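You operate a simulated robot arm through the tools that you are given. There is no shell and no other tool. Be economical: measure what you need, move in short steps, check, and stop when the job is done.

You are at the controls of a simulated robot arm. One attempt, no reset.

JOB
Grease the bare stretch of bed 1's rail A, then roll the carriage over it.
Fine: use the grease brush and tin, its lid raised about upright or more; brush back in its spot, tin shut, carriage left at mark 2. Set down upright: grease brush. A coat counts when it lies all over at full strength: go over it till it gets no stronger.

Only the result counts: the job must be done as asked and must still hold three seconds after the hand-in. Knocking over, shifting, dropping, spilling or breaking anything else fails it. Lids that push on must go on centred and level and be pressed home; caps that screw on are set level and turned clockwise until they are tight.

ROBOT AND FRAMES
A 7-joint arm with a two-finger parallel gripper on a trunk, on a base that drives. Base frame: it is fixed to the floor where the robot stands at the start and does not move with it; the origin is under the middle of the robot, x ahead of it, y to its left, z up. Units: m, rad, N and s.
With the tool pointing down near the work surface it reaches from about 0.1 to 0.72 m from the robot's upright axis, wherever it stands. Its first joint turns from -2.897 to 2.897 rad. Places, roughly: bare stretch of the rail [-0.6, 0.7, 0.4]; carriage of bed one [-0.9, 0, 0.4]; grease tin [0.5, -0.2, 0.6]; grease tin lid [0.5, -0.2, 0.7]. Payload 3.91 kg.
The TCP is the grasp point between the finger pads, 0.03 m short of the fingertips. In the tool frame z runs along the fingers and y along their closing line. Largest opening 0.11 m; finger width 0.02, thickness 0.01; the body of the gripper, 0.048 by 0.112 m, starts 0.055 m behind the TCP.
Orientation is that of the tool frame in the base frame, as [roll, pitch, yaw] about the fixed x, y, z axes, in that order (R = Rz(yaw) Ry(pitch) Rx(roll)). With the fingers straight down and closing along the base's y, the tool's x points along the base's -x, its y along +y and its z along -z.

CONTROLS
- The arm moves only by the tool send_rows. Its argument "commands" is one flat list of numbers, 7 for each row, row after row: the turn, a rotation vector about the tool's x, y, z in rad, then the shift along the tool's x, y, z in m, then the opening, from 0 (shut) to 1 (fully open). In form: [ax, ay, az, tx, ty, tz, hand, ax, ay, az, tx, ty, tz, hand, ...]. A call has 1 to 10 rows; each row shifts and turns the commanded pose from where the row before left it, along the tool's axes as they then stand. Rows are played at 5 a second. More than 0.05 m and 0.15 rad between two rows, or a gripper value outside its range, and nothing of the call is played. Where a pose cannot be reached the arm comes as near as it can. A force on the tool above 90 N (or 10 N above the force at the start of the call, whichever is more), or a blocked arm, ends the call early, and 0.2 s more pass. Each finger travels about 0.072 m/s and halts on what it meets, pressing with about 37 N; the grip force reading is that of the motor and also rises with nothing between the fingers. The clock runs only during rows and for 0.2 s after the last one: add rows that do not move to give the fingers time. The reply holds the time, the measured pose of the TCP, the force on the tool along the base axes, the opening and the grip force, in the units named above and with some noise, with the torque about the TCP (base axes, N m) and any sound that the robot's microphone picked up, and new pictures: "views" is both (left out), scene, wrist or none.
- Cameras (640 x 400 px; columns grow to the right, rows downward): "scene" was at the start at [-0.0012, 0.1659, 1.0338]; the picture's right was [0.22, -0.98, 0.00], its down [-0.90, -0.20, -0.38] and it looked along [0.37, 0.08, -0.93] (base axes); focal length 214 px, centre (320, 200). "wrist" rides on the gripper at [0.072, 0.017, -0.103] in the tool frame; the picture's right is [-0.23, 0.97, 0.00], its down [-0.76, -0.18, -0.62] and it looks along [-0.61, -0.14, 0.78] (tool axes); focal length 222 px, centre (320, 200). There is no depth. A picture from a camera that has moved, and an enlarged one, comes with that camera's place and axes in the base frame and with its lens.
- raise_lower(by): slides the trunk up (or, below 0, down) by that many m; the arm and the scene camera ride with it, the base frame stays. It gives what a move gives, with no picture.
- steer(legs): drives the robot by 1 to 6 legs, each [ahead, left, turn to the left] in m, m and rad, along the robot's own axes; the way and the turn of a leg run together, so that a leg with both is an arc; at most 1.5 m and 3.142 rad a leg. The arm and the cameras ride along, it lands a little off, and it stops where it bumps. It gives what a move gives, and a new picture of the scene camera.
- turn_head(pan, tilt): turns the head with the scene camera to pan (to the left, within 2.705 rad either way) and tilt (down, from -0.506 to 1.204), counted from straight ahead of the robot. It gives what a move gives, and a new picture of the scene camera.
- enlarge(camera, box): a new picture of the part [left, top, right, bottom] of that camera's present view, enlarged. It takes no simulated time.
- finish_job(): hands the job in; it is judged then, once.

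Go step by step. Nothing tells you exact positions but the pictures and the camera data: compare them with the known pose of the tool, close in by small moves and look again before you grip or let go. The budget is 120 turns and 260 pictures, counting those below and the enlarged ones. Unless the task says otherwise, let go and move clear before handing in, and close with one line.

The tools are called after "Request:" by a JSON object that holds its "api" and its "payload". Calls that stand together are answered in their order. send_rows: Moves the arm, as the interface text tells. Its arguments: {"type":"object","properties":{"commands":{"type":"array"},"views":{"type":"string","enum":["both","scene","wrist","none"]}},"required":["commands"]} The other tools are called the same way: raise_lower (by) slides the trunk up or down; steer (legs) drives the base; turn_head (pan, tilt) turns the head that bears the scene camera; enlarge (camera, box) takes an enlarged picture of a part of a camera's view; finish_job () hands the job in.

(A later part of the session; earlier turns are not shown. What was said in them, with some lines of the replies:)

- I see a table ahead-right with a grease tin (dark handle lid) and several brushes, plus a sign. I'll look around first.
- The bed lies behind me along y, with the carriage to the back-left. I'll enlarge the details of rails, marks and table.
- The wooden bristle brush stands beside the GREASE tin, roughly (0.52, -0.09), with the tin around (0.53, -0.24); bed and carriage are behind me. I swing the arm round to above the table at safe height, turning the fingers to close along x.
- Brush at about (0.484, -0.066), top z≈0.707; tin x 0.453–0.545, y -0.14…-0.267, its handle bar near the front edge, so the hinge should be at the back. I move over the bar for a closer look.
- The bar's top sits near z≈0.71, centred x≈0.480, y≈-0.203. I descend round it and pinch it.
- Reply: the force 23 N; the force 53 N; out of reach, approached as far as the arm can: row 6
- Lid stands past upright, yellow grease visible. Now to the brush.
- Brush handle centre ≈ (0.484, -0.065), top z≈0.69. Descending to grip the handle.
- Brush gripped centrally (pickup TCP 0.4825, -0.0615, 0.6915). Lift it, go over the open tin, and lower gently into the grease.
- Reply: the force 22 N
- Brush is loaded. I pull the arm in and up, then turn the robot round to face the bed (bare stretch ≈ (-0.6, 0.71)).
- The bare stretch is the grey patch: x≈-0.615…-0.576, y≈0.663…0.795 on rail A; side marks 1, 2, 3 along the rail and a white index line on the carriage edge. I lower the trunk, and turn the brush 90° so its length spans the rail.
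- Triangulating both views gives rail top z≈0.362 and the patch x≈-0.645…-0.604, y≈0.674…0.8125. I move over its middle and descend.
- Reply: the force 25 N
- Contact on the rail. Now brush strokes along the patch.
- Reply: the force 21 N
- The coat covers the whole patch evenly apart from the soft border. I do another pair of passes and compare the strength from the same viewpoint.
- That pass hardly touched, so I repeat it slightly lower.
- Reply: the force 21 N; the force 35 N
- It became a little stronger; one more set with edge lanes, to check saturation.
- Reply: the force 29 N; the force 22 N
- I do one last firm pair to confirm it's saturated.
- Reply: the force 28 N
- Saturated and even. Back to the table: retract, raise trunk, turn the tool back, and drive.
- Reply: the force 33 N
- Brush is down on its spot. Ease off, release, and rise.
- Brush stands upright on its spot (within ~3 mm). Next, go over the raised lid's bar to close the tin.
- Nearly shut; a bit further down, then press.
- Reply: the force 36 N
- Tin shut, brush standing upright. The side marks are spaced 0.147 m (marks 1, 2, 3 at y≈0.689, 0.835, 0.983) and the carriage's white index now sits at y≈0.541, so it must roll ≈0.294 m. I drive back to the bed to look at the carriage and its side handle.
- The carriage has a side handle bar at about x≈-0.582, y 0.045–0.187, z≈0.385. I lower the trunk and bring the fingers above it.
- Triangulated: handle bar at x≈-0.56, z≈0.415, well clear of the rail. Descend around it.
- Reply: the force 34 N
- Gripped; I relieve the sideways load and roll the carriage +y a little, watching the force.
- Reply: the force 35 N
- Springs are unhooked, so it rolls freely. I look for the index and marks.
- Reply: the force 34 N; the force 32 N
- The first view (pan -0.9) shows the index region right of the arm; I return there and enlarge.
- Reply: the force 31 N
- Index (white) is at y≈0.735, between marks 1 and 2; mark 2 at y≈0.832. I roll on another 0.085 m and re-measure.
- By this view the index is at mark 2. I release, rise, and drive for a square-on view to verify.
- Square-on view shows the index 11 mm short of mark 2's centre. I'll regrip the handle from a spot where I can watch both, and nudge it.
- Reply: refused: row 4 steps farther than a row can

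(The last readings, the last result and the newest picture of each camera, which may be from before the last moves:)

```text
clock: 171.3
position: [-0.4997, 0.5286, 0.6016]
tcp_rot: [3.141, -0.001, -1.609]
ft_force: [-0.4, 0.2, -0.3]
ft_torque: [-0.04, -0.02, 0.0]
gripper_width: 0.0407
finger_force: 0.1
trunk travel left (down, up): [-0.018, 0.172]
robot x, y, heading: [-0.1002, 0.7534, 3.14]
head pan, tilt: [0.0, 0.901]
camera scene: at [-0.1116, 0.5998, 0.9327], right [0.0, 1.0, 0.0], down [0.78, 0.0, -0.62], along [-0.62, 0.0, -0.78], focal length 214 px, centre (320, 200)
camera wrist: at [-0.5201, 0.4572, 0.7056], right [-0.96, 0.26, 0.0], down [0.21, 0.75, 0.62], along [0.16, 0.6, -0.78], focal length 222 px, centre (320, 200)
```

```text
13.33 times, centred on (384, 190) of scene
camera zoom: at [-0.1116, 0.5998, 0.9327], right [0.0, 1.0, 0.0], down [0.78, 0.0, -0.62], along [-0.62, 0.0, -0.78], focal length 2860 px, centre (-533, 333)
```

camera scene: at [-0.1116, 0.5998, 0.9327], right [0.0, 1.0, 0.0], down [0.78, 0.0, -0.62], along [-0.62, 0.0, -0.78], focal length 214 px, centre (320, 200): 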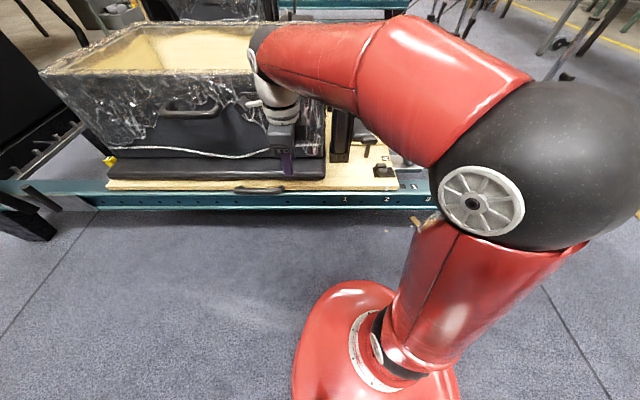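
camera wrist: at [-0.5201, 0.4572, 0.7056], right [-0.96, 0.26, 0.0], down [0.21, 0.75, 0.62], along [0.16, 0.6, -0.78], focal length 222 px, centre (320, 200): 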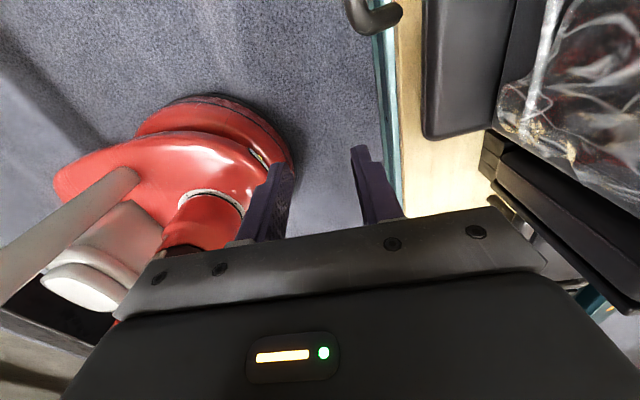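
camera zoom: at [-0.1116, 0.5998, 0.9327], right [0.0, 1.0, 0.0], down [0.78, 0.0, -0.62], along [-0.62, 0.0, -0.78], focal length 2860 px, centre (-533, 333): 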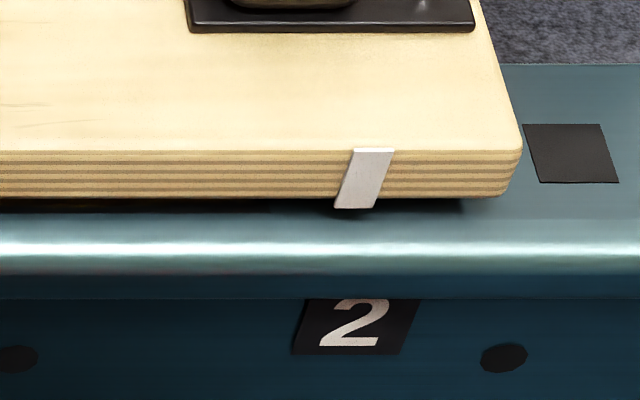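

Request:
{"api": "send_rows", "payload": {"commands": [0, 0, -0.038, 0, 0, 0, 0.37, 0, 0, 0, 0.042, 0.019, 0, 0.37, 0, 0, 0, 0.042, 0.019, 0.01, 0.37, 0, 0, 0, 0.042, 0.02, 0.01, 0.37, 0, 0, 0, 0, 0, 0.045, 0.37, 0, 0, 0, 0, 0, 0.045, 0.37, 0, 0, 0, 0, 0, 0.04, 0.37, 0, 0, 0, 0, 0, 0, 0.37]}}

Request:
{"api": "enlarge", "payload": {"camera": "wrist", "box": [200, 60, 440, 210]}}

Request:
{"api": "enlarge", "payload": {"camera": "scene", "box": [360, 175, 408, 205]}}

```text
clock: 173.1
position: [-0.5588, 0.4018, 0.4489]
tcp_rot: [-3.141, -0.001, -1.569]
ft_force: [0.9, -0.4, 0.3]
ft_torque: [0.02, 0.01, 0.03]
gripper_width: 0.0406
finger_force: 0.0
trunk travel left (down, up): [-0.018, 0.172]
robot x, y, heading: [-0.0978, 0.7547, 3.146]
head pan, tilt: [0.0, 0.901]
camera scene: at [-0.1116, 0.5997, 0.9327], right [0.0, 1.0, 0.0], down [0.78, 0.0, -0.62], along [-0.62, 0.0, -0.78], focal length 214 px, centre (320, 200)
camera wrist: at [-0.5756, 0.3295, 0.5537], right [-0.97, 0.23, 0.0], down [0.18, 0.76, 0.62], along [0.14, 0.61, -0.78], focal length 222 px, centre (320, 200)
```

scene: 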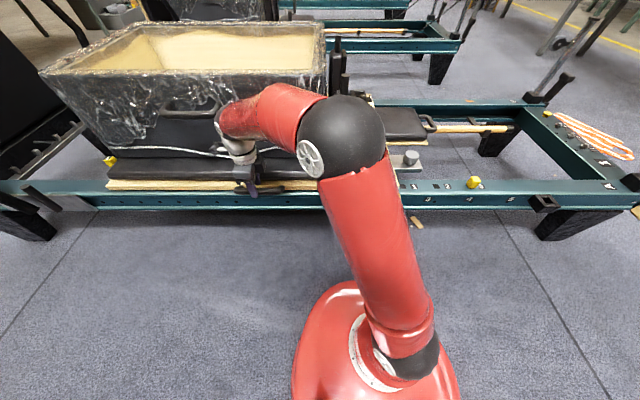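
wrist: 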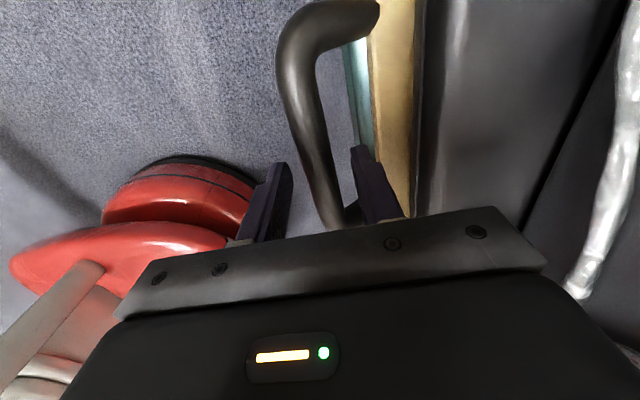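

```text
2.67 times, centred on (320, 135) of wrist
camera zoom: at [-0.5756, 0.3295, 0.5537], right [-0.97, 0.23, 0.0], down [0.18, 0.76, 0.62], along [0.14, 0.61, -0.78], focal length 592 px, centre (320, 373)
```

zoom: 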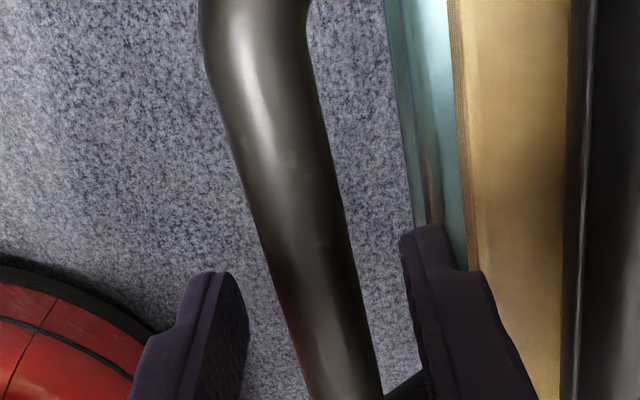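

```text
13.33 times, centred on (384, 190) of scene
camera zoom: at [-0.1116, 0.5997, 0.9327], right [0.0, 1.0, 0.0], down [0.78, 0.0, -0.62], along [-0.62, 0.0, -0.78], focal length 2860 px, centre (-533, 333)
```

zoom: 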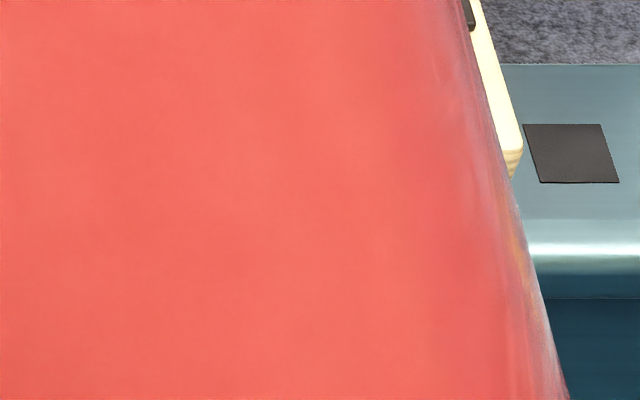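

Request:
{"api": "send_rows", "payload": {"commands": [0, 0, 0, 0, 0.001, 0.028, 0.37, 0, 0, 0, 0, 0, 0, 0.25, 0, 0, 0, 0, 0, 0, 0, 0, 0, 0, 0, 0, 0, 0, 0, 0, 0, -0.006, 0, 0, 0, 0, 0, 0, -0.0055, 0, 0, 0, 0, 0, 0, 0, 0, 0, 0], "views": "none"}}

Request:
{"api": "enlarge", "payload": {"camera": "scene", "box": [360, 175, 408, 205]}}

```text
clock: 174.7
position: [-0.5565, 0.4132, 0.4235]
tcp_rot: [-3.139, 0.0, -1.569]
ft_force: [24.8, 0.1, -4.5]
ft_torque: [-1.17, -0.24, 0.14]
gripper_width: 0.0219
finger_force: 45.4
trunk travel left (down, up): [-0.018, 0.172]
robot x, y, heading: [-0.0994, 0.7516, 3.137]
head pan, tilt: [0.0, 0.901]
```

```text
13.33 times, centred on (384, 190) of scene
camera zoom: at [-0.1109, 0.5997, 0.9327], right [0.0, 1.0, 0.0], down [0.78, 0.0, -0.62], along [-0.62, 0.0, -0.78], focal length 2860 px, centre (-533, 333)
```

zoom: 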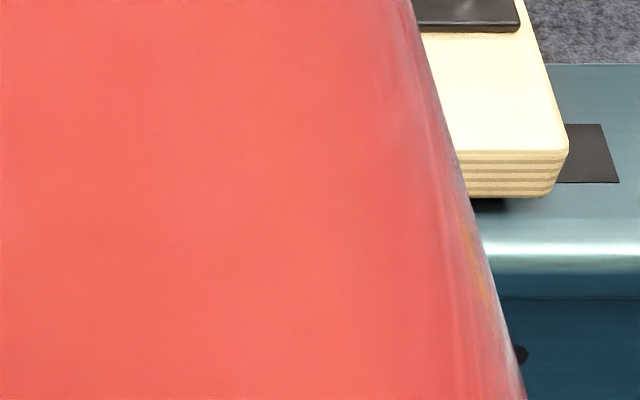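

Request:
{"api": "send_rows", "payload": {"commands": [0, 0, 0, 0, -0.002, 0, 0, 0, 0, 0, 0, 0, 0, 0.25, 0, 0, 0, 0, 0, 0, 0.37, 0, 0, 0, 0, 0, 0, 0.37, 0, 0, 0, 0, 0, -0.03, 0.37, 0, 0, 0, 0, 0, -0.045, 0.37, 0, 0, 0, 0, 0, -0.045, 0.37, 0, 0, 0, 0, -0.03, -0.03, 0.37, 0, 0, 0, 0, -0.04, -0.03, 0.37, 0, 0, 0, 0, 0, 0, 0.37], "views": "none"}}

Request:
{"api": "steer", "payload": {"legs": [[0, -0.24, 0]]}}

Request:
{"api": "enlarge", "payload": {"camera": "scene", "box": [296, 180, 344, 210]}}

```text
clock: 176.9
position: [-0.4868, 0.4186, 0.601]
tcp_rot: [-3.141, 0.0, -1.569]
ft_force: [-0.1, -1.0, -0.1]
ft_torque: [-0.03, 0.01, 0.0]
gripper_width: 0.0407
finger_force: 0.0
trunk travel left (down, up): [-0.018, 0.172]
robot x, y, heading: [-0.1007, 0.7519, 3.137]
head pan, tilt: [0.0, 0.901]
```

```text
clock: 178.7
position: [-0.4857, 0.6621, 0.6017]
tcp_rot: [-3.141, -0.001, -1.568]
ft_force: [-0.7, 0.6, -0.9]
ft_torque: [0.02, 0.0, 0.01]
gripper_width: 0.0406
finger_force: 0.1
trunk travel left (down, up): [-0.018, 0.172]
robot x, y, heading: [-0.0974, 1.006, 3.141]
head pan, tilt: [0.0, 0.901]
camera scene: at [-0.1112, 0.8455, 0.9327], right [0.0, 1.0, 0.0], down [0.78, 0.0, -0.62], along [-0.62, 0.0, -0.78], focal length 214 px, centre (320, 200)
```

scene: 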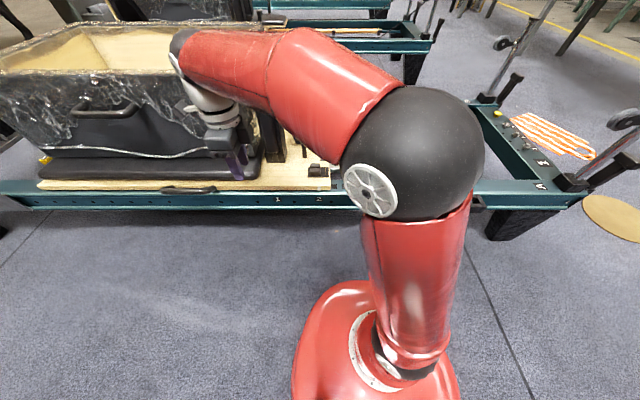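

```text
13.33 times, centred on (320, 195) of scene
camera zoom: at [-0.1112, 0.8455, 0.9327], right [0.0, 1.0, 0.0], down [0.78, 0.0, -0.62], along [-0.62, 0.0, -0.78], focal length 2860 px, centre (320, 267)
```

zoom: 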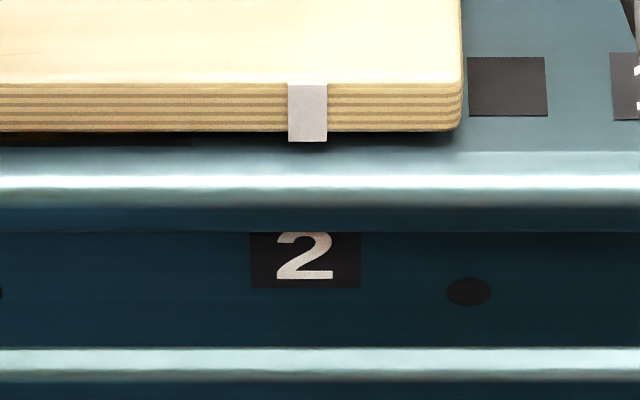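

The index tab is centred on mark 2 to about 1 mm. The patch is greased, the tin is shut, the brush is back in its spot, and the hand is clear, so I hand in.

Request:
{"api": "finish_job", "payload": {}}

```text
The job is handed in.
```

I greased the bare stretch of bed 1's rail A until it got no stronger and rolled the carriage over it to mark 2, with its index about 1 mm off. The brush is upright about 3 mm from its original position, and the tin is shut. I took "mark 2" to be the number on the side of the rail, because the carriage's index tab lines up with those; there is also a 2 on the top of the rail.
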